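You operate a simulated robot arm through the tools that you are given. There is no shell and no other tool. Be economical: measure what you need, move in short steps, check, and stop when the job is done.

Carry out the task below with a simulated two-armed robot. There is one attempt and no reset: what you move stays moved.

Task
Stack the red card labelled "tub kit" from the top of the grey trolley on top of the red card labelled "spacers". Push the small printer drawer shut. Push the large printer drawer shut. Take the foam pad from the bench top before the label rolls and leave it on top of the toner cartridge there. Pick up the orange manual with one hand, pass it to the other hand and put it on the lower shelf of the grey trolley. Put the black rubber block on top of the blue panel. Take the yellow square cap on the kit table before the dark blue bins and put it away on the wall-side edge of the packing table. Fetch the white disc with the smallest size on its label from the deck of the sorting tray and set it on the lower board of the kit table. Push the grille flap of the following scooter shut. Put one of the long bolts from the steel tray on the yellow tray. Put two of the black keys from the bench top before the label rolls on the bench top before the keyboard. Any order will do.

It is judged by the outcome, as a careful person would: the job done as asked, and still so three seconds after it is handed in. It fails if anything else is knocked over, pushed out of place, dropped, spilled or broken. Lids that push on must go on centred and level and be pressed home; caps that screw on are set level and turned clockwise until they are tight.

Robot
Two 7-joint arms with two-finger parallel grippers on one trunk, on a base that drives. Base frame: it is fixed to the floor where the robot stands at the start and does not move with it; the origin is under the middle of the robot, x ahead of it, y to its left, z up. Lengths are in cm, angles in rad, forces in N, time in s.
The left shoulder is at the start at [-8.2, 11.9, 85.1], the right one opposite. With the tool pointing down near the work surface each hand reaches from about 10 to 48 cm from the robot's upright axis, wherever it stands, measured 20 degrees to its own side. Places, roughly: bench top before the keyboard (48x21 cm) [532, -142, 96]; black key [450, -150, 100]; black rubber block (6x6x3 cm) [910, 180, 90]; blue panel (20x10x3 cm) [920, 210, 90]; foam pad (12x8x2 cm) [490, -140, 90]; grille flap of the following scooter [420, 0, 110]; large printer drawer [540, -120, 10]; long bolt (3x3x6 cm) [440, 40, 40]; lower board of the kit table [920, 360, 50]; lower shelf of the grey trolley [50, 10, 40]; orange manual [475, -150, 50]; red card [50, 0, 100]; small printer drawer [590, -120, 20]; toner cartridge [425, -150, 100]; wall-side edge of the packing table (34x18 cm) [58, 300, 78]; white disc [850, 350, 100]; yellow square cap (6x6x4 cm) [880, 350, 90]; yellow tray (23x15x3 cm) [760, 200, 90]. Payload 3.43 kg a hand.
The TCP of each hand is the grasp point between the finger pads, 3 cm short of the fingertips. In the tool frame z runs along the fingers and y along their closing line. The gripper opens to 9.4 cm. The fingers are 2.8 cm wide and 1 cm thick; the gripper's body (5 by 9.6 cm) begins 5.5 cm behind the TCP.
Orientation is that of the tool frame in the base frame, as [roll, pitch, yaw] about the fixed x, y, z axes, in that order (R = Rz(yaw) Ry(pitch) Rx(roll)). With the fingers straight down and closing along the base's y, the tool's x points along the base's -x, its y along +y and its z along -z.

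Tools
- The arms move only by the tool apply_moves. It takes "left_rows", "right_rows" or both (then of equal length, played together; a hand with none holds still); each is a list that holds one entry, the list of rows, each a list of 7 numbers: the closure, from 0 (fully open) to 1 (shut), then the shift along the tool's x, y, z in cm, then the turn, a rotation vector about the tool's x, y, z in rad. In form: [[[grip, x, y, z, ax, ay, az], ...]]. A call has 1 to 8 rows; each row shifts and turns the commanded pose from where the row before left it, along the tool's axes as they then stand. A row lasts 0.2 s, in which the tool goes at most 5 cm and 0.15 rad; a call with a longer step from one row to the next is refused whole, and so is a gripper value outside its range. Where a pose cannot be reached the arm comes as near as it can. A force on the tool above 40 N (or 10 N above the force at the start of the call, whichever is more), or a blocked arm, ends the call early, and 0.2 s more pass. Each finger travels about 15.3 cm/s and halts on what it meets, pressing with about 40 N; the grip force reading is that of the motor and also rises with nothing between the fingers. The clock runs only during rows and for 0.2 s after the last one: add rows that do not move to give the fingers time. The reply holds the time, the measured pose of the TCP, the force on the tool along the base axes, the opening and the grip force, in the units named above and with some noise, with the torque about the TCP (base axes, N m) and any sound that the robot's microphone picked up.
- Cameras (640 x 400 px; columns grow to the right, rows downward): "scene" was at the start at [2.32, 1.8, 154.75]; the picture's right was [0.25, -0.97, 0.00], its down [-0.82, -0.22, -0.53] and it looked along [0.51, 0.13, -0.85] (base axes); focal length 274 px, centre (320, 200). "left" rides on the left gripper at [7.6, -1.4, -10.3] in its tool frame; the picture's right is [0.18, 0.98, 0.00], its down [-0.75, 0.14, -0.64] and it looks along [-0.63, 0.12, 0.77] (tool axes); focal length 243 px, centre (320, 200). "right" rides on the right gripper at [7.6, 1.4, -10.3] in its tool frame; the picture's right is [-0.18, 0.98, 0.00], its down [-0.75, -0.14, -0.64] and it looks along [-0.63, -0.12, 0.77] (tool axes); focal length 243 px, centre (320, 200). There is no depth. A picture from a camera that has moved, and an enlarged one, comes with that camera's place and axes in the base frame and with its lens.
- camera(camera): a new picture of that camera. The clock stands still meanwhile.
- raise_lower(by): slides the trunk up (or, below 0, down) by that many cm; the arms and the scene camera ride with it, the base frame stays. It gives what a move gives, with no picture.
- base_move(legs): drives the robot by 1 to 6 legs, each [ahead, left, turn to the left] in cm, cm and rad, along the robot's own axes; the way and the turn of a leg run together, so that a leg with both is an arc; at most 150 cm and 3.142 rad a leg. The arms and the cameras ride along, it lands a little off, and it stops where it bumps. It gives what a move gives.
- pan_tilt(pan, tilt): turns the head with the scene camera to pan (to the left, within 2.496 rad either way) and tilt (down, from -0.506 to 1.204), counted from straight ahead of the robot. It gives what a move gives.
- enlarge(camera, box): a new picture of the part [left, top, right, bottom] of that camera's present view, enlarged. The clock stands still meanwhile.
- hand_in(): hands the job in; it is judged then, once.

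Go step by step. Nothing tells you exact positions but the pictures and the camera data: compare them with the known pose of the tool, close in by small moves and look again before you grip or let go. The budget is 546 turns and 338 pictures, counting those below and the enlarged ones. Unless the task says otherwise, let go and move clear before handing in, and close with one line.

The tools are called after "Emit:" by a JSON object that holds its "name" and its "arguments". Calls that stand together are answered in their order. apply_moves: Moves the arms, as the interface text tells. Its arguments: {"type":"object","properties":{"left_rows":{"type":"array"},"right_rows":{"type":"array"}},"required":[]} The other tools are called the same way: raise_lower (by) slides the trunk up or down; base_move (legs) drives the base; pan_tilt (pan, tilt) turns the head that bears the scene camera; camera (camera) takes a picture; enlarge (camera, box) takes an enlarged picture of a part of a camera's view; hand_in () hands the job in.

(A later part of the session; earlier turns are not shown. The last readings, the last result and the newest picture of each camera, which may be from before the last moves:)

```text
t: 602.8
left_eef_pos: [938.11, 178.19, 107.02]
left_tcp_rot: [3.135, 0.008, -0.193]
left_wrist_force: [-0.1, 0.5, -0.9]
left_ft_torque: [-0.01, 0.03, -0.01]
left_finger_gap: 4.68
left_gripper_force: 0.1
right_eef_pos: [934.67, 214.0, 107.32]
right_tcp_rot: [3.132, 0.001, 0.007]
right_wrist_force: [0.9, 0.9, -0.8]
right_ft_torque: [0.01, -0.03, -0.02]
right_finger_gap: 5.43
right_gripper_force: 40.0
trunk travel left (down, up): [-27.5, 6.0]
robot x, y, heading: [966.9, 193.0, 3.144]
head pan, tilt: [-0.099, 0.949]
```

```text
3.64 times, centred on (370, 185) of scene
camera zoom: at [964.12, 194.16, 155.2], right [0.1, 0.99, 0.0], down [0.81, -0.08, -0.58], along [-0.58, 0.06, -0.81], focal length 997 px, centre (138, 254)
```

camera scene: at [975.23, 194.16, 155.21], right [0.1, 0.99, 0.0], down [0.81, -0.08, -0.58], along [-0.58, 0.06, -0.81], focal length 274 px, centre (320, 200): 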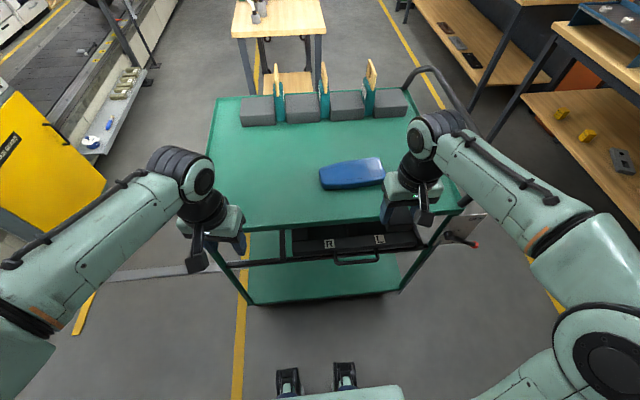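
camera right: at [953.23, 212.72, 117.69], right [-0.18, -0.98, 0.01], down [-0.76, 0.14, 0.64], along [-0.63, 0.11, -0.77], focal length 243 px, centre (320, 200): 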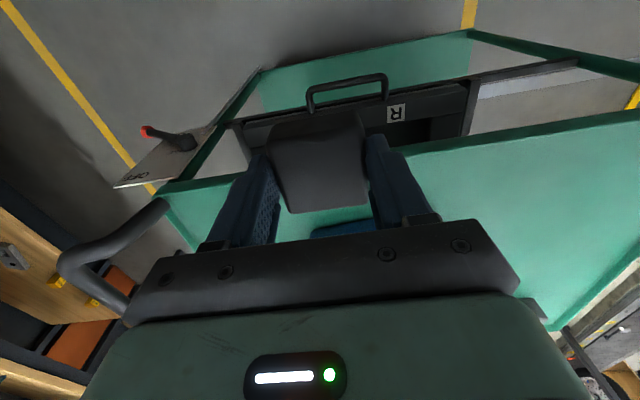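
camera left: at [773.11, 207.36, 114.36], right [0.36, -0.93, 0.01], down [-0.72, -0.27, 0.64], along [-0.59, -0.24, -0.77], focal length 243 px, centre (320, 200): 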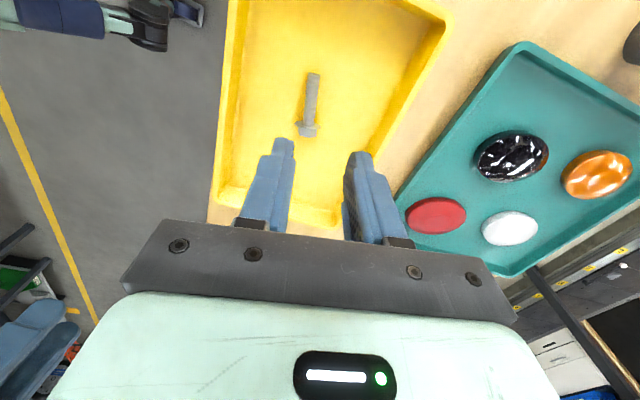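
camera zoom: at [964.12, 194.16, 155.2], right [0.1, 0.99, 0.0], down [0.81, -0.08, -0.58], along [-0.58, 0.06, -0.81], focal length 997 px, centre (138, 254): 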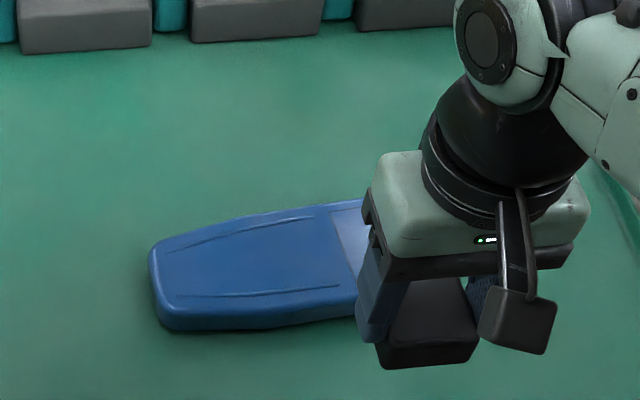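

Emit:
{"name": "apply_moves", "arguments": {"right_rows": [[[1, -3.4, 1.18, 0, 0, 0, 0], [1, -3.4, 1.18, 0, 0, 0, 0], [1, -3.4, 1.18, 0, 0, 0, 0], [1, -3.3, 1.18, 0, 0, 0, 0], [1, 0, 0, 3.5, 0, 0, 0], [1, 0, 0, 3.5, 0, 0, 0], [1, 0, 0, 0, 0, 0, 0]]]}}

Emit:
{"name": "camera", "arguments": {"camera": "right"}}

Emit:
{"name": "enlarge", "arguments": {"camera": "scene", "box": [290, 110, 450, 220]}}

```text
t: 604.4
left_eef_pos: [938.14, 178.22, 107.04]
left_tcp_rot: [3.134, 0.009, -0.191]
left_wrist_force: [0.0, -0.3, -0.2]
left_ft_torque: [-0.01, -0.02, 0.05]
left_finger_gap: 4.7
left_gripper_force: 0.1
right_eef_pos: [921.29, 209.39, 100.36]
right_tcp_rot: [3.134, 0.001, 0.008]
right_wrist_force: [0.0, 0.7, -1.7]
right_ft_torque: [0.01, 0.01, 0.02]
right_finger_gap: 5.44
right_gripper_force: 40.1
trunk travel left (down, up): [-27.5, 6.0]
robot x, y, heading: [966.82, 193.09, 3.142]
head pan, tilt: [-0.099, 0.949]
```

```text
138 pictures are left
camera right: at [928.7, 208.04, 110.74], right [-0.18, -0.98, 0.01], down [-0.76, 0.14, 0.64], along [-0.63, 0.11, -0.77], focal length 243 px, centre (320, 200)
```

right: 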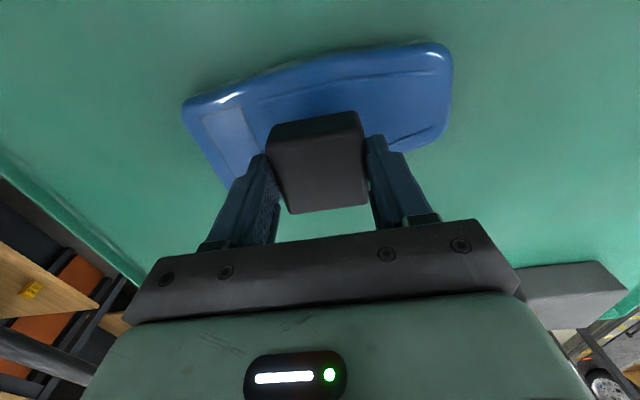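

```text
3.64 times, centred on (370, 165) of scene
camera zoom: at [964.17, 194.16, 155.21], right [0.1, 0.99, 0.0], down [0.81, -0.08, -0.58], along [-0.58, 0.06, -0.81], focal length 997 px, centre (138, 327)
```

zoom: 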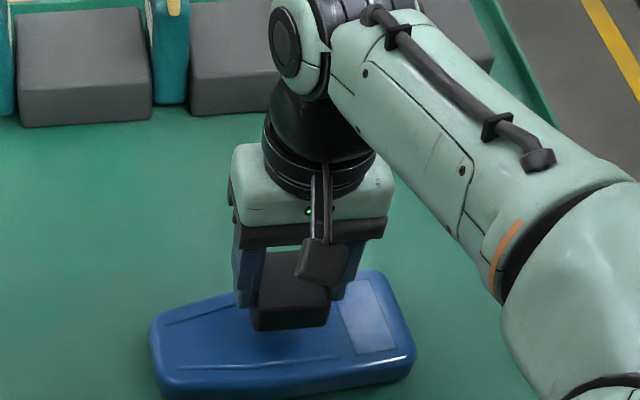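

Emit:
{"name": "apply_moves", "arguments": {"right_rows": [[[1, 0.6, 0, 2, 0, 0, 0], [1, 0, 0, 0.7, 0, 0, 0], [1, 0, 0, 0.5, 0, 0, 0], [1, 0, 0, 0.4, 0, 0, 0]]]}}

Emit:
{"name": "camera", "arguments": {"camera": "right"}}

```text
t: 605.4
left_eef_pos: [938.29, 178.16, 107.17]
left_tcp_rot: [3.135, 0.01, -0.192]
left_wrist_force: [-0.2, -0.2, -0.1]
left_ft_torque: [-0.01, 0.0, 0.02]
left_finger_gap: 4.7
left_gripper_force: 0.0
right_eef_pos: [921.77, 209.21, 97.25]
right_tcp_rot: [3.133, 0.009, 0.006]
right_wrist_force: [2.0, 2.9, 28.7]
right_ft_torque: [0.86, -0.55, 0.0]
right_finger_gap: 5.4
right_gripper_force: 40.1
trunk travel left (down, up): [-27.5, 6.0]
robot x, y, heading: [967.02, 193.6, 3.137]
head pan, tilt: [-0.099, 0.949]
```

```text
136 pictures are left
camera right: at [929.4, 207.91, 107.56], right [-0.18, -0.98, 0.01], down [-0.75, 0.14, 0.65], along [-0.64, 0.11, -0.76], focal length 243 px, centre (320, 200)
```

right: 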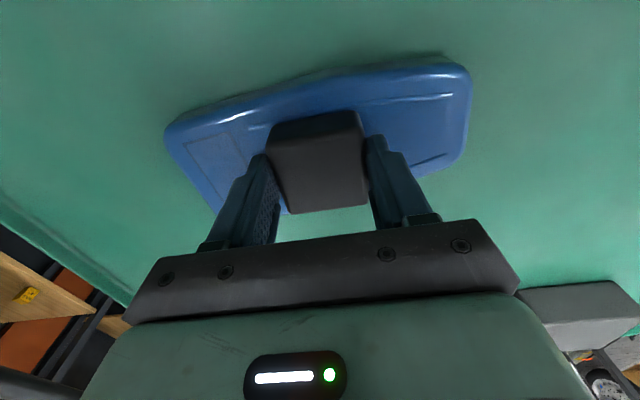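

Contact, and the block sits within the panel. Ease, release, lift.

Emit:
{"name": "apply_moves", "arguments": {"right_rows": [[[1, 0, 0, -0.3, 0, 0, 0], [0.3, 0, 0, 0, 0, 0, 0], [0.1, 0, 0, 0, 0, 0, 0], [0.1, 0, 0, 0, 0, 0, 0], [0.1, 0, 0, -2, 0, 0, 0], [0.1, 0, 0, -4.5, 0, 0, 0], [0.1, 0, 0, -4.5, 0, 0, 0]]]}}

Emit:
{"name": "camera", "arguments": {"camera": "right"}}

```text
t: 607.0
left_eef_pos: [938.22, 178.22, 107.21]
left_tcp_rot: [3.135, 0.008, -0.192]
left_wrist_force: [0.4, -0.1, 0.5]
left_ft_torque: [-0.01, 0.0, 0.0]
left_finger_gap: 4.67
left_gripper_force: 0.1
right_eef_pos: [921.74, 209.11, 108.17]
right_tcp_rot: [3.132, -0.001, 0.009]
right_wrist_force: [0.1, 1.2, -1.1]
right_ft_torque: [0.02, -0.05, 0.02]
right_finger_gap: 8.45
right_gripper_force: 0.0
trunk travel left (down, up): [-27.5, 6.0]
robot x, y, heading: [967.04, 193.23, 3.137]
head pan, tilt: [-0.099, 0.949]
```

```text
135 pictures are left
camera right: at [929.29, 207.84, 118.48], right [-0.18, -0.98, 0.01], down [-0.76, 0.14, 0.64], along [-0.63, 0.11, -0.77], focal length 243 px, centre (320, 200)
```

right: 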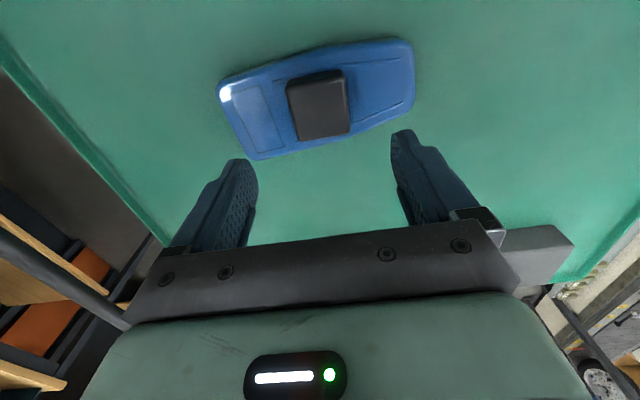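

Block placed. Retract the right hand, move back and look around to check room for turning toward the kit table.

Emit:
{"name": "apply_moves", "arguments": {"right_rows": [[[0.5, 4, 0, 0, 0, 0, 0], [0.5, 4, 0, 0, 0, 0, 0], [0.5, 4, 0, 0, 0, 0, 0], [0.5, 3, 0, 0, 0, 0, 0]]]}}

Emit:
{"name": "base_move", "arguments": {"legs": [[-24, 0, 0], [0, -60, 0]]}}

Emit:
{"name": "pan_tilt", "arguments": {"pan": -1.5, "tilt": 0.5}}

Emit:
{"name": "camera", "arguments": {"camera": "scene"}}

Emit:
{"name": "pan_tilt", "arguments": {"pan": -2.4, "tilt": 0.5}}

Emit:
{"name": "camera", "arguments": {"camera": "scene"}}

```text
t: 608.0
left_eef_pos: [938.26, 178.34, 107.07]
left_tcp_rot: [3.134, 0.009, -0.193]
left_wrist_force: [-0.2, -0.7, -0.2]
left_ft_torque: [-0.02, 0.0, -0.04]
left_finger_gap: 4.71
left_gripper_force: 0.1
right_eef_pos: [936.89, 209.27, 108.05]
right_tcp_rot: [3.133, 0.0, 0.008]
right_wrist_force: [0.8, 0.3, 0.0]
right_ft_torque: [0.01, 0.03, -0.04]
right_finger_gap: 4.69
right_gripper_force: 0.1
trunk travel left (down, up): [-27.5, 6.0]
robot x, y, heading: [967.18, 193.94, 3.142]
head pan, tilt: [-0.099, 0.949]
```

```text
t: 615.0
left_eef_pos: [961.87, 237.79, 107.0]
left_tcp_rot: [3.135, 0.009, -0.192]
left_wrist_force: [-0.6, 0.0, 0.5]
left_ft_torque: [-0.05, -0.02, 0.01]
left_finger_gap: 4.72
left_gripper_force: 0.1
right_eef_pos: [960.51, 268.71, 108.06]
right_tcp_rot: [3.134, 0.001, 0.008]
right_wrist_force: [0.5, 0.5, -0.4]
right_ft_torque: [0.0, 0.0, 0.02]
right_finger_gap: 4.72
right_gripper_force: 0.0
trunk travel left (down, up): [-27.5, 6.0]
robot x, y, heading: [990.79, 252.8, 3.144]
head pan, tilt: [-0.099, 0.949]
```

```text
t: 616.5
left_eef_pos: [961.94, 237.81, 107.02]
left_tcp_rot: [3.134, 0.009, -0.192]
left_wrist_force: [0.4, 0.4, 0.1]
left_ft_torque: [0.02, 0.02, -0.03]
left_finger_gap: 4.7
left_gripper_force: 0.0
right_eef_pos: [960.63, 268.78, 108.05]
right_tcp_rot: [3.134, 0.001, 0.006]
right_wrist_force: [0.8, 0.6, 0.0]
right_ft_torque: [-0.01, -0.04, 0.0]
right_finger_gap: 4.67
right_gripper_force: 0.1
trunk travel left (down, up): [-27.5, 6.0]
robot x, y, heading: [990.46, 252.9, 3.14]
head pan, tilt: [-1.499, 0.499]
```

```text
134 pictures are left
camera scene: at [994.52, 261.99, 158.95], right [1.0, 0.07, 0.0], down [0.03, -0.48, -0.88], along [-0.06, 0.88, -0.48], focal length 274 px, centre (320, 200)
```

scene: 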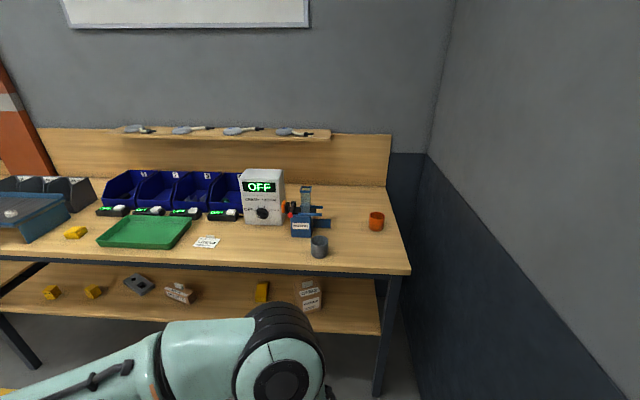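

```text
t: 617.8
left_eef_pos: [961.89, 237.72, 106.97]
left_tcp_rot: [3.136, 0.008, -0.191]
left_wrist_force: [0.6, 0.1, -0.7]
left_ft_torque: [0.02, 0.01, -0.01]
left_finger_gap: 4.71
left_gripper_force: 0.1
right_eef_pos: [960.5, 268.72, 108.12]
right_tcp_rot: [3.134, 0.0, 0.007]
right_wrist_force: [0.0, 0.1, -0.4]
right_ft_torque: [0.04, -0.03, -0.01]
right_finger_gap: 4.69
right_gripper_force: 0.2
trunk travel left (down, up): [-27.5, 6.0]
robot x, y, heading: [990.33, 252.92, 3.138]
head pan, tilt: [-2.4, 0.499]
```

```text
133 pictures are left
camera scene: at [1001.88, 259.06, 158.95], right [0.68, -0.74, 0.0], down [-0.35, -0.32, -0.88], along [0.65, 0.59, -0.48], focal length 274 px, centre (320, 200)
```

scene: 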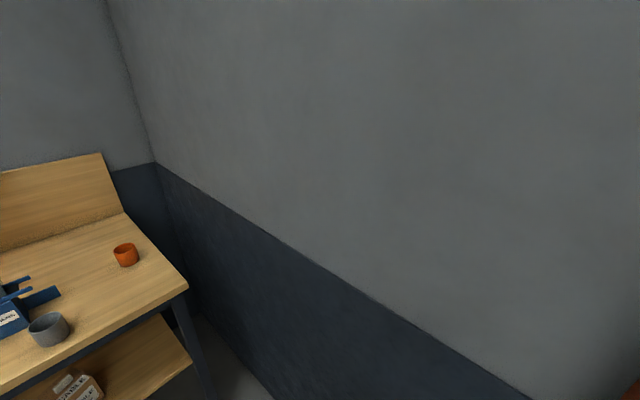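

There's room. Turn to face the kit table.

Emit:
{"name": "base_move", "arguments": {"legs": [[6, -9, 0], [0, 0, -1.568]]}}

Emit:
{"name": "base_move", "arguments": {"legs": [[0, 90, 0]]}}

Emit:
{"name": "pan_tilt", "arguments": {"pan": 0.0, "tilt": 0.6}}

Emit:
{"name": "camera", "arguments": {"camera": "scene"}}

```text
t: 623.0
left_eef_pos: [969.0, 290.2, 107.12]
left_tcp_rot: [3.133, 0.008, -1.743]
left_wrist_force: [-0.4, 0.4, -0.3]
left_ft_torque: [0.01, -0.02, -0.05]
left_finger_gap: 4.69
left_gripper_force: 0.0
right_eef_pos: [999.98, 292.34, 108.02]
right_tcp_rot: [3.134, 0.001, -1.543]
right_wrist_force: [-0.6, -1.0, 0.0]
right_ft_torque: [0.0, -0.03, -0.02]
right_finger_gap: 4.73
right_gripper_force: 0.0
trunk travel left (down, up): [-27.5, 6.0]
robot x, y, heading: [984.48, 261.99, 1.588]
head pan, tilt: [-2.4, 0.499]
```

```text
t: 626.5
left_eef_pos: [942.38, 289.77, 107.14]
left_tcp_rot: [3.125, 0.007, -1.732]
left_wrist_force: [0.3, 0.5, 0.1]
left_ft_torque: [-0.03, 0.01, -0.02]
left_finger_gap: 4.68
left_gripper_force: 0.1
right_eef_pos: [973.37, 292.15, 107.87]
right_tcp_rot: [3.124, 0.0, -1.532]
right_wrist_force: [0.4, -0.3, -0.7]
right_ft_torque: [0.04, 0.0, 0.0]
right_finger_gap: 4.7
right_gripper_force: 0.0
trunk travel left (down, up): [-27.5, 6.0]
robot x, y, heading: [957.69, 261.18, 1.598]
head pan, tilt: [-2.4, 0.499]
stopped in leg 1: the robot was blocked; the commanded pose is now the measured one
```

```text
t: 628.7
left_eef_pos: [942.42, 289.84, 107.22]
left_tcp_rot: [3.124, 0.007, -1.735]
left_wrist_force: [-0.5, 0.5, -0.9]
left_ft_torque: [0.01, -0.02, 0.02]
left_finger_gap: 4.67
left_gripper_force: 0.0
right_eef_pos: [973.51, 292.01, 107.95]
right_tcp_rot: [3.122, -0.001, -1.537]
right_wrist_force: [0.2, 0.7, -0.3]
right_ft_torque: [-0.04, 0.01, -0.03]
right_finger_gap: 4.69
right_gripper_force: 0.2
trunk travel left (down, up): [-27.5, 6.0]
robot x, y, heading: [957.24, 261.37, 1.594]
head pan, tilt: [0.0, 0.6]
```

```text
132 pictures are left
camera scene: at [958.93, 265.88, 158.04], right [1.0, 0.02, -0.01], down [0.0, -0.56, -0.83], along [-0.03, 0.82, -0.56], focal length 274 px, centre (320, 200)
```

scene: 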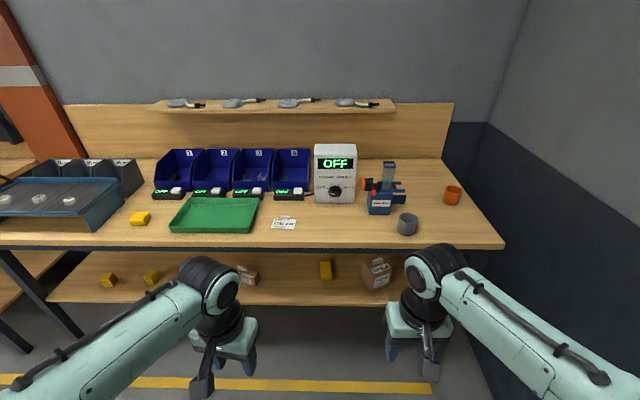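

The base bumped the cart's handle end. Back off to the right, move forward, then continue left; and check the cart.

Emit:
{"name": "base_move", "arguments": {"legs": [[0, -8, 0], [22, 0, -0.02], [0, 60, 0]]}}

Emit:
{"name": "camera", "arguments": {"camera": "scene"}}

Emit:
{"name": "pan_tilt", "arguments": {"pan": -2.49, "tilt": 0.75}}

Emit:
{"name": "camera", "arguments": {"camera": "scene"}}

```text
t: 636.7
left_eef_pos: [888.29, 311.06, 107.13]
left_tcp_rot: [3.135, 0.009, -1.739]
left_wrist_force: [-0.2, -0.9, 0.1]
left_ft_torque: [-0.05, -0.04, 0.01]
left_finger_gap: 4.74
left_gripper_force: 0.0
right_eef_pos: [919.17, 313.19, 108.11]
right_tcp_rot: [3.132, 0.001, -1.539]
right_wrist_force: [0.2, 0.3, -0.1]
right_ft_torque: [0.01, -0.02, 0.0]
right_finger_gap: 4.7
right_gripper_force: 0.0
trunk travel left (down, up): [-27.5, 6.0]
robot x, y, heading: [904.33, 282.7, 1.595]
head pan, tilt: [0.0, 0.6]
```

```text
131 pictures are left
camera scene: at [904.0, 287.09, 158.05], right [1.0, 0.02, 0.0], down [0.01, -0.56, -0.83], along [-0.02, 0.82, -0.56], focal length 274 px, centre (320, 200)
```

scene: 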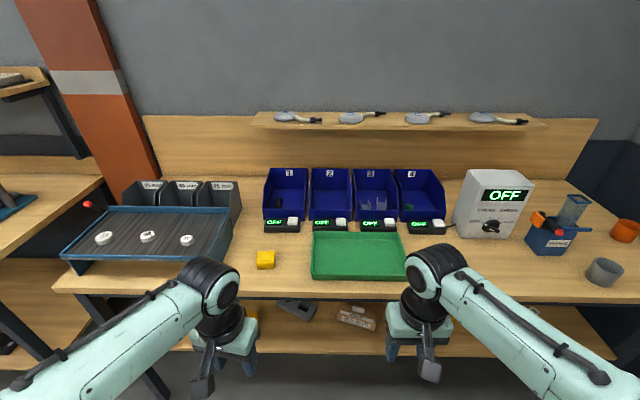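

```text
t: 639.0
left_eef_pos: [888.16, 311.01, 107.1]
left_tcp_rot: [3.135, 0.009, -1.74]
left_wrist_force: [-0.1, 0.3, -0.3]
left_ft_torque: [0.0, 0.01, -0.04]
left_finger_gap: 4.7
left_gripper_force: 0.1
right_eef_pos: [919.26, 313.19, 108.0]
right_tcp_rot: [3.132, -0.001, -1.539]
right_wrist_force: [-0.3, -0.1, -0.1]
right_ft_torque: [0.01, 0.01, 0.0]
right_finger_gap: 4.72
right_gripper_force: 0.1
trunk travel left (down, up): [-27.5, 6.0]
robot x, y, heading: [904.39, 282.34, 1.593]
head pan, tilt: [-2.491, 0.75]
```

```text
130 pictures are left
camera scene: at [909.37, 271.78, 156.76], right [-0.78, -0.62, 0.0], down [-0.43, 0.53, -0.73], along [0.46, -0.57, -0.68], focal length 274 px, centre (320, 200)
```

scene: 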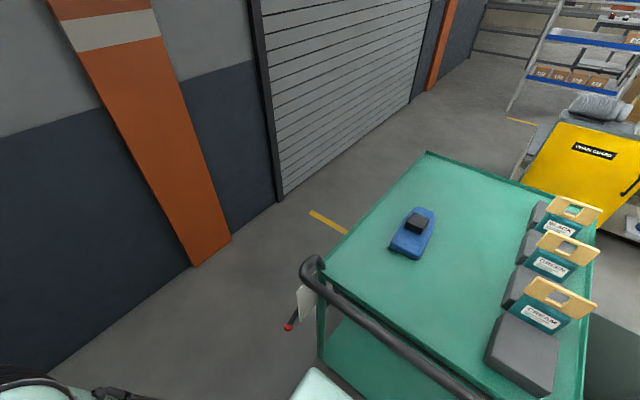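

Cart is undisturbed, block still on the panel. Now look closely at the discs and the cap.

Emit:
{"name": "pan_tilt", "arguments": {"pan": 0.3, "tilt": 0.75}}

Emit:
{"name": "enlarge", "arguments": {"camera": "scene", "box": [140, 80, 340, 230]}}

```text
t: 641.4
left_eef_pos: [888.18, 311.14, 107.08]
left_tcp_rot: [3.135, 0.01, -1.738]
left_wrist_force: [-0.6, -0.5, 0.0]
left_ft_torque: [0.03, 0.02, -0.01]
left_finger_gap: 4.71
left_gripper_force: 0.1
right_eef_pos: [919.03, 313.04, 108.07]
right_tcp_rot: [3.133, 0.0, -1.539]
right_wrist_force: [-0.6, -0.2, 0.0]
right_ft_torque: [-0.01, -0.01, -0.01]
right_finger_gap: 4.7
right_gripper_force: 0.0
trunk travel left (down, up): [-27.5, 6.0]
robot x, y, heading: [904.19, 282.85, 1.594]
head pan, tilt: [0.3, 0.75]
```

```text
2.67 times, centred on (240, 155) of scene
camera zoom: at [901.58, 286.12, 156.76], right [0.95, 0.32, 0.0], down [0.22, -0.65, -0.73], along [-0.23, 0.69, -0.68], focal length 731 px, centre (533, 320)
```

zoom: 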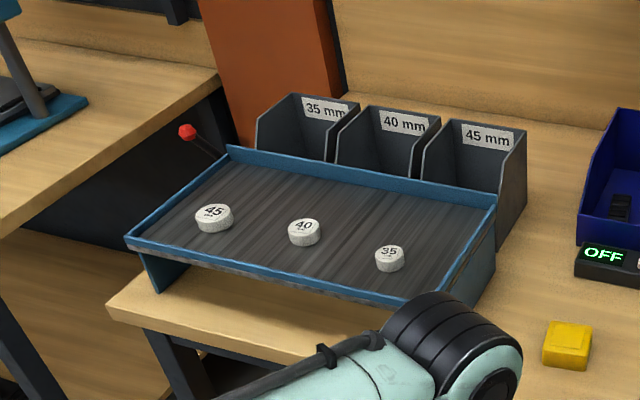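

The smallest disc is "35" at ≈(861.6, 348.7, z~99); the yellow cap at ≈(884, 350). Position in front of the disc.

Emit:
{"name": "base_move", "arguments": {"legs": [[0, 31, -0.023], [23, 0, 0]]}}

Emit:
{"name": "pan_tilt", "arguments": {"pan": 0.0, "tilt": 0.95}}

Emit:
{"name": "camera", "arguments": {"camera": "scene"}}

Emit:
{"name": "camera", "arguments": {"camera": "left"}}

```text
t: 646.1
left_eef_pos: [857.81, 334.49, 107.14]
left_tcp_rot: [3.134, 0.009, -1.758]
left_wrist_force: [0.4, 0.4, 0.2]
left_ft_torque: [0.02, 0.02, 0.01]
left_finger_gap: 4.69
left_gripper_force: 0.0
right_eef_pos: [888.86, 336.03, 108.01]
right_tcp_rot: [3.134, 0.002, -1.559]
right_wrist_force: [-0.3, -0.5, -0.6]
right_ft_torque: [-0.02, 0.0, -0.01]
right_finger_gap: 4.71
right_gripper_force: 0.1
trunk travel left (down, up): [-27.5, 6.0]
robot x, y, heading: [873.15, 305.89, 1.57]
head pan, tilt: [0.3, 0.75]
```

```text
t: 646.9
left_eef_pos: [857.68, 334.49, 107.17]
left_tcp_rot: [3.134, 0.009, -1.759]
left_wrist_force: [0.5, -0.9, 0.2]
left_ft_torque: [0.0, 0.02, 0.01]
left_finger_gap: 4.7
left_gripper_force: 0.1
right_eef_pos: [888.83, 335.85, 108.03]
right_tcp_rot: [3.133, -0.002, -1.56]
right_wrist_force: [-0.1, -0.2, -0.2]
right_ft_torque: [-0.03, 0.01, 0.01]
right_finger_gap: 4.69
right_gripper_force: 0.0
trunk travel left (down, up): [-27.5, 6.0]
robot x, y, heading: [872.89, 306.08, 1.573]
head pan, tilt: [0.0, 0.949]
```

```text
128 pictures are left
camera scene: at [873.04, 308.63, 155.21], right [1.0, 0.0, 0.0], down [0.0, -0.81, -0.58], along [0.0, 0.58, -0.81], focal length 274 px, centre (320, 200)
```

scene: 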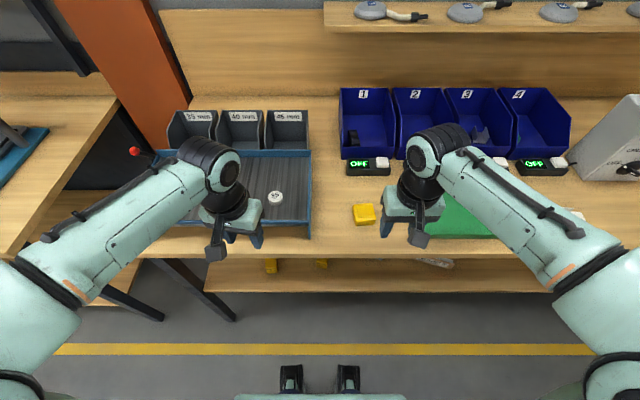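

```text
127 pictures are left
camera left: at [857.74, 326.59, 117.18], right [-1.0, 0.0, 0.0], down [0.01, 0.76, 0.65], along [0.0, 0.65, -0.76], focal length 243 px, centre (320, 200)
```

left: 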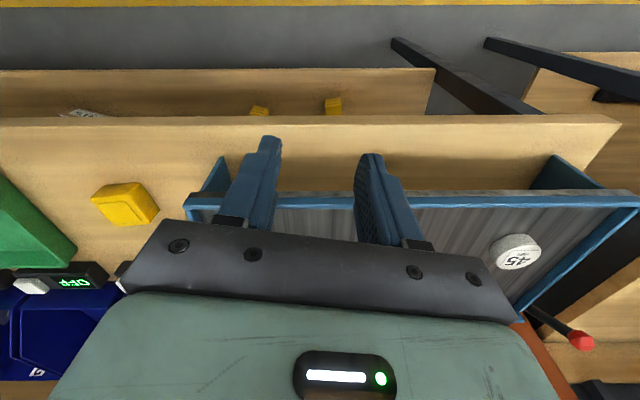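

Emit:
{"name": "apply_moves", "arguments": {"left_rows": [[[0.42, 0, 0, 0, 0, 0, -0.094], [0.42, 0, 0, 0, 0, 0, -0.094], [0.42, -3.75, -1, 0, 0, 0, 0], [0.42, -3.75, -1, 0, 0, 0, 0], [0.42, -3.75, -1, 0, 0, 0, 0], [0.42, -3.75, -0.9, 0, 0, 0, 0], [0.42, 0, 0, 0, 0, 0, 0]]]}}

Emit:
{"name": "camera", "arguments": {"camera": "left"}}

Emit:
{"name": "enlarge", "arguments": {"camera": "scene", "box": [220, 150, 340, 240]}}

```text
t: 648.5
left_eef_pos: [861.72, 349.42, 107.15]
left_tcp_rot: [3.135, 0.012, -1.572]
left_wrist_force: [0.4, -0.8, -0.6]
left_ft_torque: [-0.02, 0.03, 0.0]
left_finger_gap: 5.44
left_gripper_force: 0.1
right_eef_pos: [888.83, 335.8, 108.07]
right_tcp_rot: [3.133, 0.0, -1.56]
right_wrist_force: [-0.4, 0.5, -0.3]
right_ft_torque: [0.0, 0.02, 0.02]
right_finger_gap: 4.69
right_gripper_force: 0.1
trunk travel left (down, up): [-27.5, 6.0]
robot x, y, heading: [873.19, 305.87, 1.573]
head pan, tilt: [0.0, 0.949]
```

```text
126 pictures are left
camera left: at [863.05, 341.71, 117.41], right [-0.98, -0.18, 0.0], down [-0.14, 0.75, 0.65], along [-0.12, 0.64, -0.76], focal length 243 px, centre (320, 200)
```

left: 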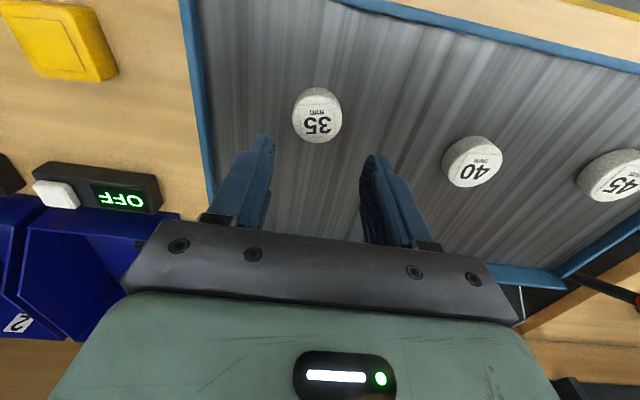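

```text
4.44 times, centred on (280, 195) of scene
camera zoom: at [873.02, 308.56, 155.2], right [1.0, 0.0, 0.0], down [0.0, -0.81, -0.58], along [0.0, 0.58, -0.81], focal length 1219 px, centre (498, 222)
```

zoom: 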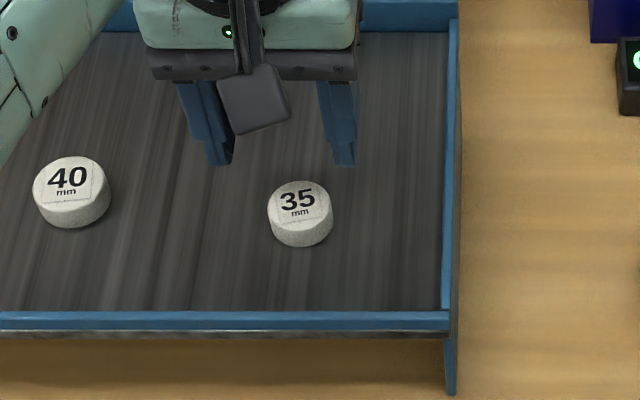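

Emit:
{"name": "apply_moves", "arguments": {"left_rows": [[[0.42, 2.1, -0.5, 0, 0, 0, 0], [0.42, 0, 0, 1.5, 0, 0, 0], [0.42, 0, 0, 1.0, 0, 0, 0], [0.42, 0, 0, 0, 0, 0, 0]]]}}

Emit:
{"name": "camera", "arguments": {"camera": "left"}}

Emit:
{"name": "enlarge", "arguments": {"camera": "scene", "box": [220, 150, 340, 240]}}

```text
t: 649.5
left_eef_pos: [862.07, 347.45, 104.57]
left_tcp_rot: [3.136, 0.01, -1.571]
left_wrist_force: [-1.3, 0.0, 0.0]
left_ft_torque: [-0.01, -0.02, 0.0]
left_finger_gap: 5.48
left_gripper_force: 0.1
right_eef_pos: [888.8, 336.0, 108.09]
right_tcp_rot: [3.133, -0.001, -1.56]
right_wrist_force: [-0.4, -0.5, 0.5]
right_ft_torque: [-0.01, -0.03, -0.03]
right_finger_gap: 4.73
right_gripper_force: 0.1
trunk travel left (down, up): [-27.5, 6.0]
robot x, y, heading: [872.78, 305.89, 1.571]
head pan, tilt: [0.0, 0.949]
```

```text
124 pictures are left
camera left: at [863.53, 339.62, 114.81], right [-0.98, -0.18, 0.0], down [-0.14, 0.75, 0.65], along [-0.12, 0.64, -0.76], focal length 243 px, centre (320, 200)
```

left: 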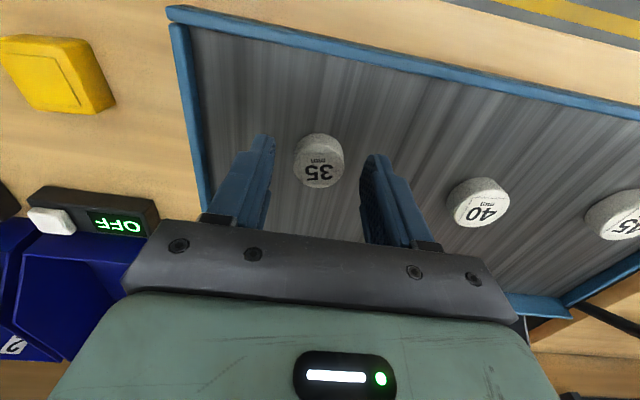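

```text
4.44 times, centred on (280, 195) of scene
camera zoom: at [873.05, 308.65, 155.2], right [1.0, 0.0, 0.0], down [0.0, -0.81, -0.58], along [0.0, 0.58, -0.81], focal length 1219 px, centre (498, 222)
```

zoom: 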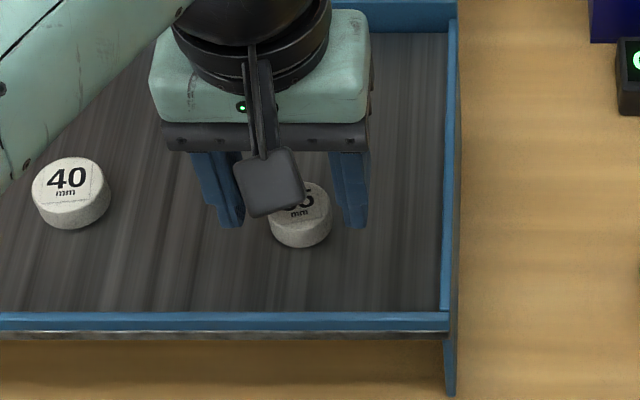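

Emit:
{"name": "apply_moves", "arguments": {"left_rows": [[[0.42, 0, 0, 0.4, 0, 0, 0], [0.6, 0, 0, 0, 0, 0, 0], [0.8, 0, 0, 0, 0, 0, 0], [1, 0, 0, 0, 0, 0, 0], [1, 0, 0, 0, 0, 0, 0], [1, 0, 0, -3, 0, 0, 0], [1, 0, 0, -3, 0, 0, 0]]]}}

Emit:
{"name": "camera", "arguments": {"camera": "left"}}

```text
t: 651.1
left_eef_pos: [862.16, 347.42, 110.36]
left_tcp_rot: [3.136, 0.01, -1.571]
left_wrist_force: [0.3, -0.2, -0.4]
left_ft_torque: [0.05, -0.01, 0.01]
left_finger_gap: 0.0
left_gripper_force: 33.1
right_eef_pos: [888.85, 336.06, 108.12]
right_tcp_rot: [3.132, 0.0, -1.56]
right_wrist_force: [0.7, 0.5, -0.5]
right_ft_torque: [-0.01, 0.0, 0.0]
right_finger_gap: 4.72
right_gripper_force: 0.1
trunk travel left (down, up): [-27.5, 6.0]
robot x, y, heading: [873.11, 305.81, 1.571]
head pan, tilt: [0.0, 0.949]
```

```text
122 pictures are left
camera left: at [863.63, 339.71, 120.49], right [-0.98, -0.18, 0.0], down [-0.14, 0.75, 0.65], along [-0.12, 0.64, -0.76], focal length 243 px, centre (320, 200)
```

left: 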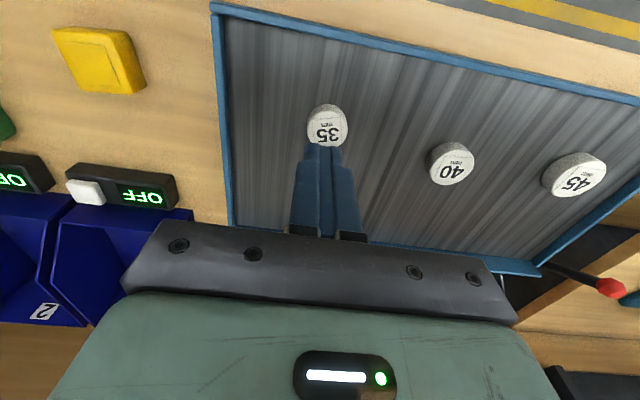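

Missed (closed above it): the disc is lower than estimated. Open, realign and lower until touching the deck.

Emit:
{"name": "apply_moves", "arguments": {"left_rows": [[[0.42, -0.7, 0.2, 0, 0, 0, 0], [0.42, 0, 0, 3, 0, 0, 0], [0.42, 0, 0, 3, 0, 0, 0], [0.42, 0, 0, 0.6, 0, 0, 0], [0.42, 0, 0, 0.5, 0, 0, 0], [0.42, 0, 0, 0.5, 0, 0, 0]]]}}

Emit:
{"name": "camera", "arguments": {"camera": "left"}}

```text
t: 652.5
left_eef_pos: [862.0, 348.07, 102.75]
left_tcp_rot: [3.137, 0.011, -1.571]
left_wrist_force: [-0.3, -1.0, 0.1]
left_ft_torque: [-0.01, 0.03, 0.0]
left_finger_gap: 5.44
left_gripper_force: 0.0
right_eef_pos: [888.8, 335.95, 107.95]
right_tcp_rot: [3.134, 0.0, -1.561]
right_wrist_force: [0.3, 0.2, 0.0]
right_ft_torque: [0.01, 0.0, -0.04]
right_finger_gap: 4.69
right_gripper_force: 0.1
trunk travel left (down, up): [-27.5, 6.0]
robot x, y, heading: [872.72, 305.86, 1.571]
head pan, tilt: [0.0, 0.949]
```

```text
121 pictures are left
camera left: at [863.4, 340.33, 112.82], right [-0.98, -0.18, 0.0], down [-0.14, 0.75, 0.65], along [-0.12, 0.64, -0.76], focal length 243 px, centre (320, 200)
```

left: 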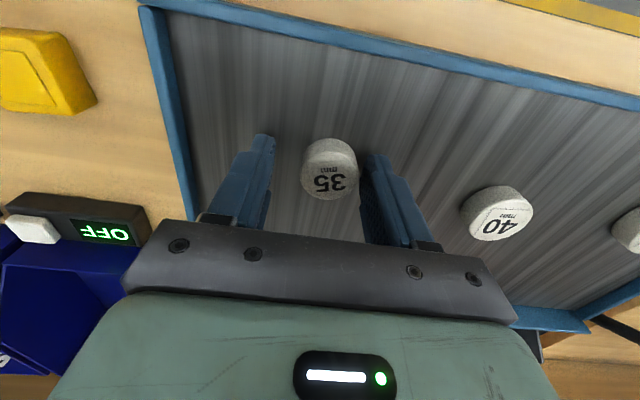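

Emit:
{"name": "apply_moves", "arguments": {"left_rows": [[[0.42, 0, 0.5, 0, 0, 0, 0], [0.42, 0, 0, 0.5, 0, 0, 0], [0.42, 0, 0, 0.5, 0, 0, 0]]]}}

Emit:
{"name": "camera", "arguments": {"camera": "left"}}

```text
t: 653.3
left_eef_pos: [861.58, 348.08, 102.58]
left_tcp_rot: [-3.14, 0.024, -1.57]
left_wrist_force: [0.1, -8.9, 11.6]
left_ft_torque: [-0.41, 0.38, 0.29]
left_finger_gap: 5.43
left_gripper_force: 0.1
right_eef_pos: [888.65, 335.75, 108.08]
right_tcp_rot: [3.133, 0.0, -1.562]
right_wrist_force: [-0.1, 0.3, -0.7]
right_ft_torque: [-0.01, -0.02, 0.02]
right_finger_gap: 4.68
right_gripper_force: 0.0
trunk travel left (down, up): [-27.5, 6.0]
robot x, y, heading: [872.92, 306.09, 1.572]
head pan, tilt: [0.0, 0.949]
stopped in row 3 (left hand): the force on the tool passed its limit at 45 N (the readings are from after the stop); the commanded pose is now the measured one
```

```text
120 pictures are left
camera left: at [862.95, 340.25, 112.54], right [-0.98, -0.18, -0.01], down [-0.14, 0.74, 0.66], along [-0.12, 0.65, -0.75], focal length 243 px, centre (320, 200)
```

left: 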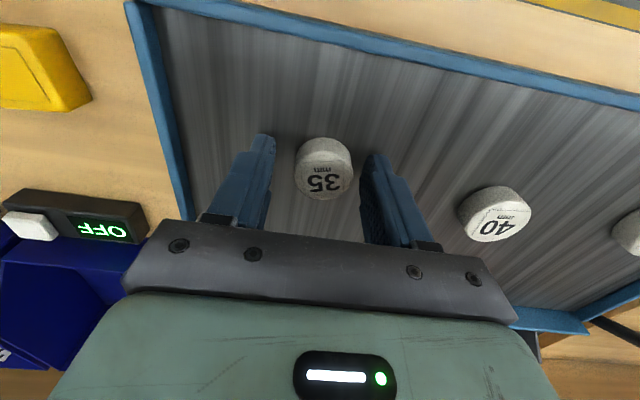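

Touching the deck; raise 0.3, close, and lift.

Emit:
{"name": "apply_moves", "arguments": {"left_rows": [[[0.42, 0, 0, -0.3, 0, -0.013, 0], [0.6, 0, 0, 0, 0, 0, 0], [0.8, 0, 0, 0, 0, 0, 0], [1, 0, 0, 0, 0, 0, 0], [1, 0, 0, 0, 0, 0, 0], [1, 0, 0, -2, 0, 0, 0], [1, 0, 0, -4, 0, 0, 0]]]}}

Emit:
{"name": "camera", "arguments": {"camera": "left"}}

```text
t: 654.9
left_eef_pos: [861.36, 348.27, 108.59]
left_tcp_rot: [-3.14, 0.037, -1.571]
left_wrist_force: [0.0, 0.3, 0.5]
left_ft_torque: [0.04, 0.01, -0.04]
left_finger_gap: 3.24
left_gripper_force: 39.5
right_eef_pos: [888.84, 335.85, 108.11]
right_tcp_rot: [3.132, 0.001, -1.561]
right_wrist_force: [-0.8, -0.1, -0.3]
right_ft_torque: [0.01, 0.04, 0.0]
right_finger_gap: 4.69
right_gripper_force: 0.1
trunk travel left (down, up): [-27.5, 6.0]
robot x, y, heading: [873.06, 306.21, 1.569]
head pan, tilt: [0.0, 0.949]
```

```text
119 pictures are left
camera left: at [862.83, 340.26, 118.56], right [-0.98, -0.18, -0.01], down [-0.14, 0.73, 0.67], along [-0.12, 0.66, -0.74], focal length 243 px, centre (320, 200)
```

left: 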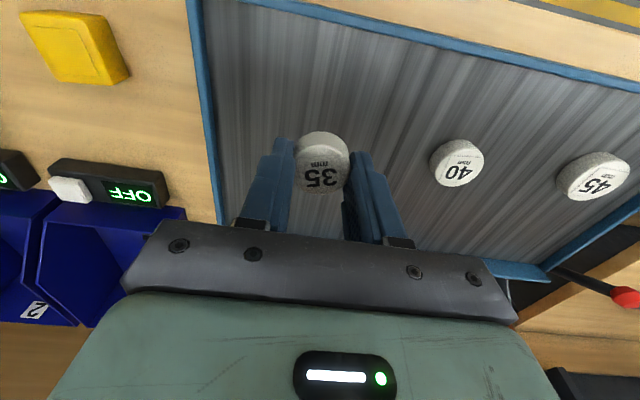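

Disc 35 held. Retract the left hand and bring the right hand over the yellow cap.

Emit:
{"name": "apply_moves", "arguments": {"left_rows": [[[1, 3.5, 0, -1, 0, 0, 0], [1, 3.5, 1, -1, 0, 0, 0], [1, 3.5, 1, -1, 0, 0, 0], [1, 3.5, 1, 0, 0, 0, 0], [1, 0, 0, 0, 0, 0, 0]]], "right_rows": [[[0, -3.4, 0.9, 0, 0, 0, 0], [0, -3.4, 0.9, 0, 0, 0, 0], [0, -3.4, 0.9, 0, 0, 0, 0], [0, -3.2, 1.0, 0, 0, 0, 0], [0, 0, 0, 4, 0, 0, 0]]]}}

Emit:
{"name": "camera", "arguments": {"camera": "right"}}

Emit:
{"name": "enlarge", "arguments": {"camera": "scene", "box": [310, 160, 430, 250]}}

```text
t: 656.1
left_eef_pos: [858.61, 333.99, 111.1]
left_tcp_rot: [-3.142, 0.038, -1.571]
left_wrist_force: [0.6, 0.0, -0.9]
left_ft_torque: [0.01, -0.01, -0.01]
left_finger_gap: 3.28
left_gripper_force: 40.4
right_eef_pos: [884.94, 349.19, 104.17]
right_tcp_rot: [3.133, 0.0, -1.559]
right_wrist_force: [-0.2, -0.4, 0.4]
right_ft_torque: [-0.02, -0.02, 0.02]
right_finger_gap: 9.4
right_gripper_force: 0.2
trunk travel left (down, up): [-27.5, 6.0]
robot x, y, heading: [873.13, 305.65, 1.568]
head pan, tilt: [0.0, 0.949]
```

```text
118 pictures are left
camera right: at [883.56, 341.55, 114.5], right [-0.98, 0.17, 0.01], down [0.14, 0.76, 0.64], along [0.1, 0.63, -0.77], focal length 243 px, centre (320, 200)
```

right: 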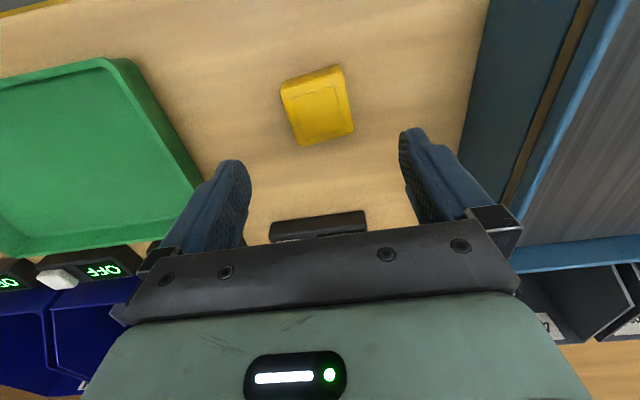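

```text
4.44 times, centred on (370, 205) of scene
camera zoom: at [873.13, 308.67, 155.2], right [1.0, 0.0, 0.0], down [0.0, -0.81, -0.58], along [0.0, 0.58, -0.81], focal length 1219 px, centre (98, 178)
```

zoom: 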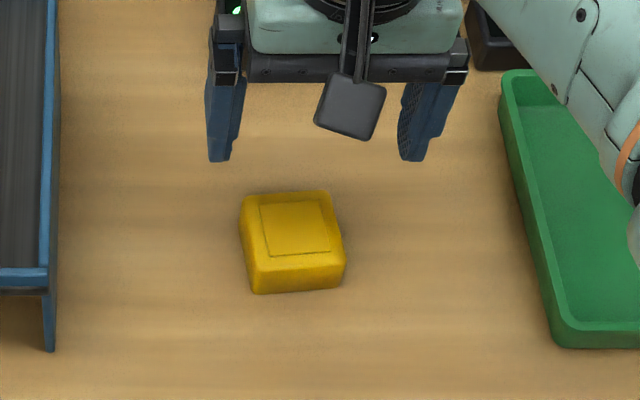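

Emit:
{"name": "apply_moves", "arguments": {"right_rows": [[[0, 1.0, 0.3, 0, 0, 0, -0.12], [0, 0, 0, 4, 0, 0, 0], [0, 0, 0, 3, 0, 0, 0], [0, 0, 0, 0, 0, 0, 0]]]}}

Emit:
{"name": "camera", "arguments": {"camera": "right"}}

Emit:
{"name": "enlarge", "arguments": {"camera": "scene", "box": [310, 160, 430, 250]}}

```text
t: 657.1
left_eef_pos: [858.65, 334.06, 111.18]
left_tcp_rot: [3.141, 0.037, -1.571]
left_wrist_force: [-0.3, 0.3, -1.5]
left_ft_torque: [-0.03, 0.0, 0.0]
left_finger_gap: 3.26
left_gripper_force: 39.9
right_eef_pos: [884.52, 348.22, 97.14]
right_tcp_rot: [3.134, 0.002, -1.441]
right_wrist_force: [0.1, 0.3, -0.6]
right_ft_torque: [-0.01, 0.0, 0.0]
right_finger_gap: 9.42
right_gripper_force: 0.1
trunk travel left (down, up): [-27.5, 6.0]
robot x, y, heading: [872.69, 305.53, 1.572]
head pan, tilt: [0.0, 0.949]
```

```text
116 pictures are left
camera right: at [884.1, 340.51, 107.4], right [-1.0, 0.05, 0.01], down [0.05, 0.77, 0.64], along [0.03, 0.64, -0.77], focal length 243 px, centre (320, 200)
```

right: 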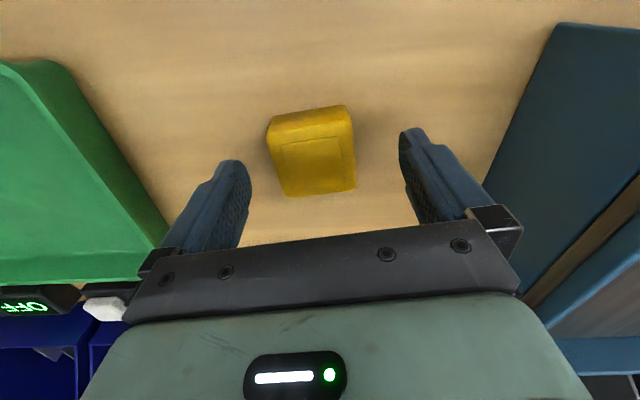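

```text
4.44 times, centred on (370, 205) of scene
camera zoom: at [873.05, 308.64, 155.21], right [1.0, 0.0, 0.0], down [0.0, -0.81, -0.58], along [0.0, 0.58, -0.81], focal length 1219 px, centre (98, 178)
```

zoom: 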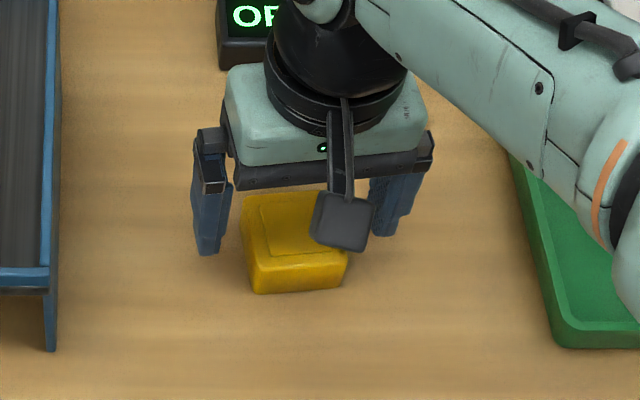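

Emit:
{"name": "apply_moves", "arguments": {"right_rows": [[[0, 0, 0.2, 2, 0, 0, 0], [0, 0, 0, 0.8, 0, 0, 0], [0.3, 0, 0, 0, 0, 0, 0], [0.7, 0, 0, 0, 0, 0, 0], [1, 0, 0, 0, 0, 0, 0], [1, 0, 0, 0, 0, 0, 0], [1, 0, 0, -2, 0, 0, 0]]]}}

Emit:
{"name": "camera", "arguments": {"camera": "right"}}

```text
t: 658.7
left_eef_pos: [858.52, 334.01, 111.22]
left_tcp_rot: [3.141, 0.037, -1.572]
left_wrist_force: [0.0, 0.0, -0.2]
left_ft_torque: [0.0, 0.01, 0.0]
left_finger_gap: 3.27
left_gripper_force: 39.9
right_eef_pos: [884.35, 348.09, 96.33]
right_tcp_rot: [3.133, -0.002, -1.439]
right_wrist_force: [-0.6, -0.5, 0.3]
right_ft_torque: [-0.02, -0.03, -0.03]
right_finger_gap: 5.53
right_gripper_force: 39.6
trunk travel left (down, up): [-27.5, 6.0]
robot x, y, heading: [873.11, 305.38, 1.571]
head pan, tilt: [0.0, 0.949]
```

```text
114 pictures are left
camera right: at [883.94, 340.37, 106.59], right [-1.0, 0.05, 0.01], down [0.05, 0.77, 0.64], along [0.03, 0.64, -0.77], focal length 243 px, centre (320, 200)
```

right: 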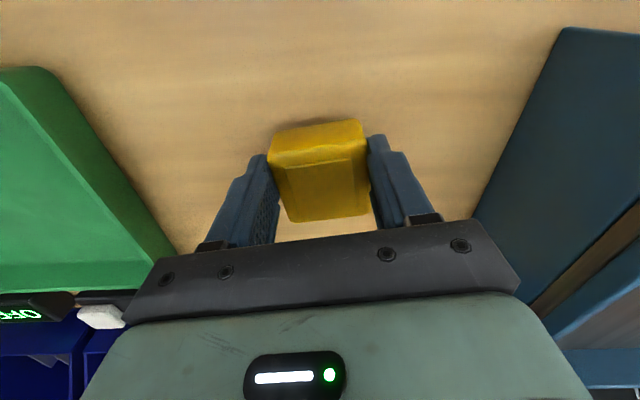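

Cap held. Lift, retract, back off and lower the trunk to see the lower board.

Emit:
{"name": "apply_moves", "arguments": {"right_rows": [[[1, 0, 0, -4.5, 0, 0, 0], [1, 0, 0, -4.5, 0, 0, 0], [1, 0, 0, -4.5, 0, 0, 0], [1, 4, -1, -2, 0, 0, 0], [1, 4, -2, 0, 0, 0, 0], [1, 4, -2, 0, 0, 0, 0]]]}}

Emit:
{"name": "base_move", "arguments": {"legs": [[-28, 0, 0]]}}

Emit:
{"name": "raise_lower", "arguments": {"by": -27}}

Emit:
{"name": "pan_tilt", "arguments": {"pan": 0.0, "tilt": 0.75}}

Emit:
{"name": "camera", "arguments": {"camera": "scene"}}

```text
t: 660.1
left_eef_pos: [858.56, 333.98, 111.03]
left_tcp_rot: [-3.14, 0.037, -1.57]
left_wrist_force: [-0.3, 0.0, -0.4]
left_ft_torque: [0.02, 0.02, 0.01]
left_finger_gap: 3.27
left_gripper_force: 40.2
right_eef_pos: [891.1, 337.01, 111.83]
right_tcp_rot: [3.133, 0.002, -1.441]
right_wrist_force: [0.6, -0.2, -0.6]
right_ft_torque: [-0.01, 0.0, 0.02]
right_finger_gap: 5.53
right_gripper_force: 39.7
trunk travel left (down, up): [-27.5, 6.0]
robot x, y, heading: [873.05, 305.93, 1.574]
head pan, tilt: [0.0, 0.949]
```

```text
t: 662.1
left_eef_pos: [858.64, 306.35, 111.08]
left_tcp_rot: [3.142, 0.036, -1.568]
left_wrist_force: [1.1, -1.1, 0.4]
left_ft_torque: [0.04, 0.0, -0.03]
left_finger_gap: 3.29
left_gripper_force: 40.0
right_eef_pos: [890.99, 309.39, 111.83]
right_tcp_rot: [3.134, 0.0, -1.439]
right_wrist_force: [0.2, -0.9, -0.1]
right_ft_torque: [-0.03, -0.01, -0.01]
right_finger_gap: 5.51
right_gripper_force: 39.3
trunk travel left (down, up): [-27.5, 6.0]
robot x, y, heading: [873.09, 277.87, 1.574]
head pan, tilt: [0.0, 0.949]
```

```text
t: 664.8
left_eef_pos: [858.58, 306.37, 84.13]
left_tcp_rot: [3.141, 0.036, -1.569]
left_wrist_force: [0.0, -0.1, -0.9]
left_ft_torque: [-0.03, -0.01, -0.02]
left_finger_gap: 3.29
left_gripper_force: 40.2
right_eef_pos: [890.99, 309.22, 84.95]
right_tcp_rot: [3.133, 0.0, -1.438]
right_wrist_force: [-0.5, -0.2, -0.2]
right_ft_torque: [0.01, -0.03, -0.03]
right_finger_gap: 5.52
right_gripper_force: 40.1
trunk travel left (down, up): [-0.5, 33.0]
robot x, y, heading: [873.01, 278.0, 1.573]
head pan, tilt: [0.0, 0.949]
```

```text
t: 665.6
left_eef_pos: [858.52, 306.43, 84.05]
left_tcp_rot: [-3.139, 0.036, -1.569]
left_wrist_force: [-0.2, -0.5, -0.9]
left_ft_torque: [0.0, 0.01, -0.02]
left_finger_gap: 3.24
left_gripper_force: 40.4
right_eef_pos: [890.93, 309.45, 84.88]
right_tcp_rot: [3.132, -0.001, -1.438]
right_wrist_force: [0.3, -0.2, -0.3]
right_ft_torque: [0.0, -0.01, 0.0]
right_finger_gap: 5.51
right_gripper_force: 39.4
trunk travel left (down, up): [-0.5, 33.0]
robot x, y, heading: [873.16, 277.75, 1.573]
head pan, tilt: [0.0, 0.75]
```

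```text
113 pictures are left
camera scene: at [873.06, 286.81, 129.36], right [1.0, 0.0, 0.0], down [0.0, -0.68, -0.73], along [0.0, 0.73, -0.68], focal length 274 px, centre (320, 200)
```

scene: 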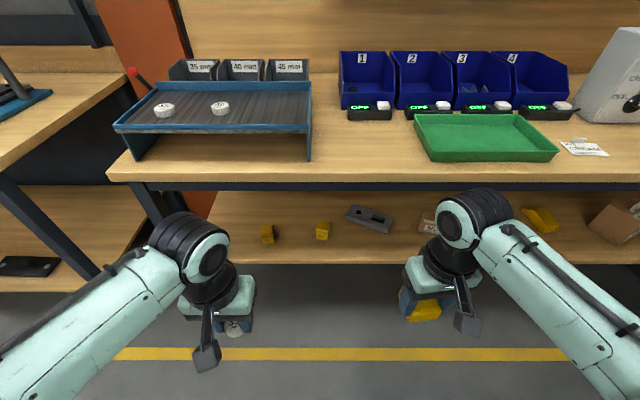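

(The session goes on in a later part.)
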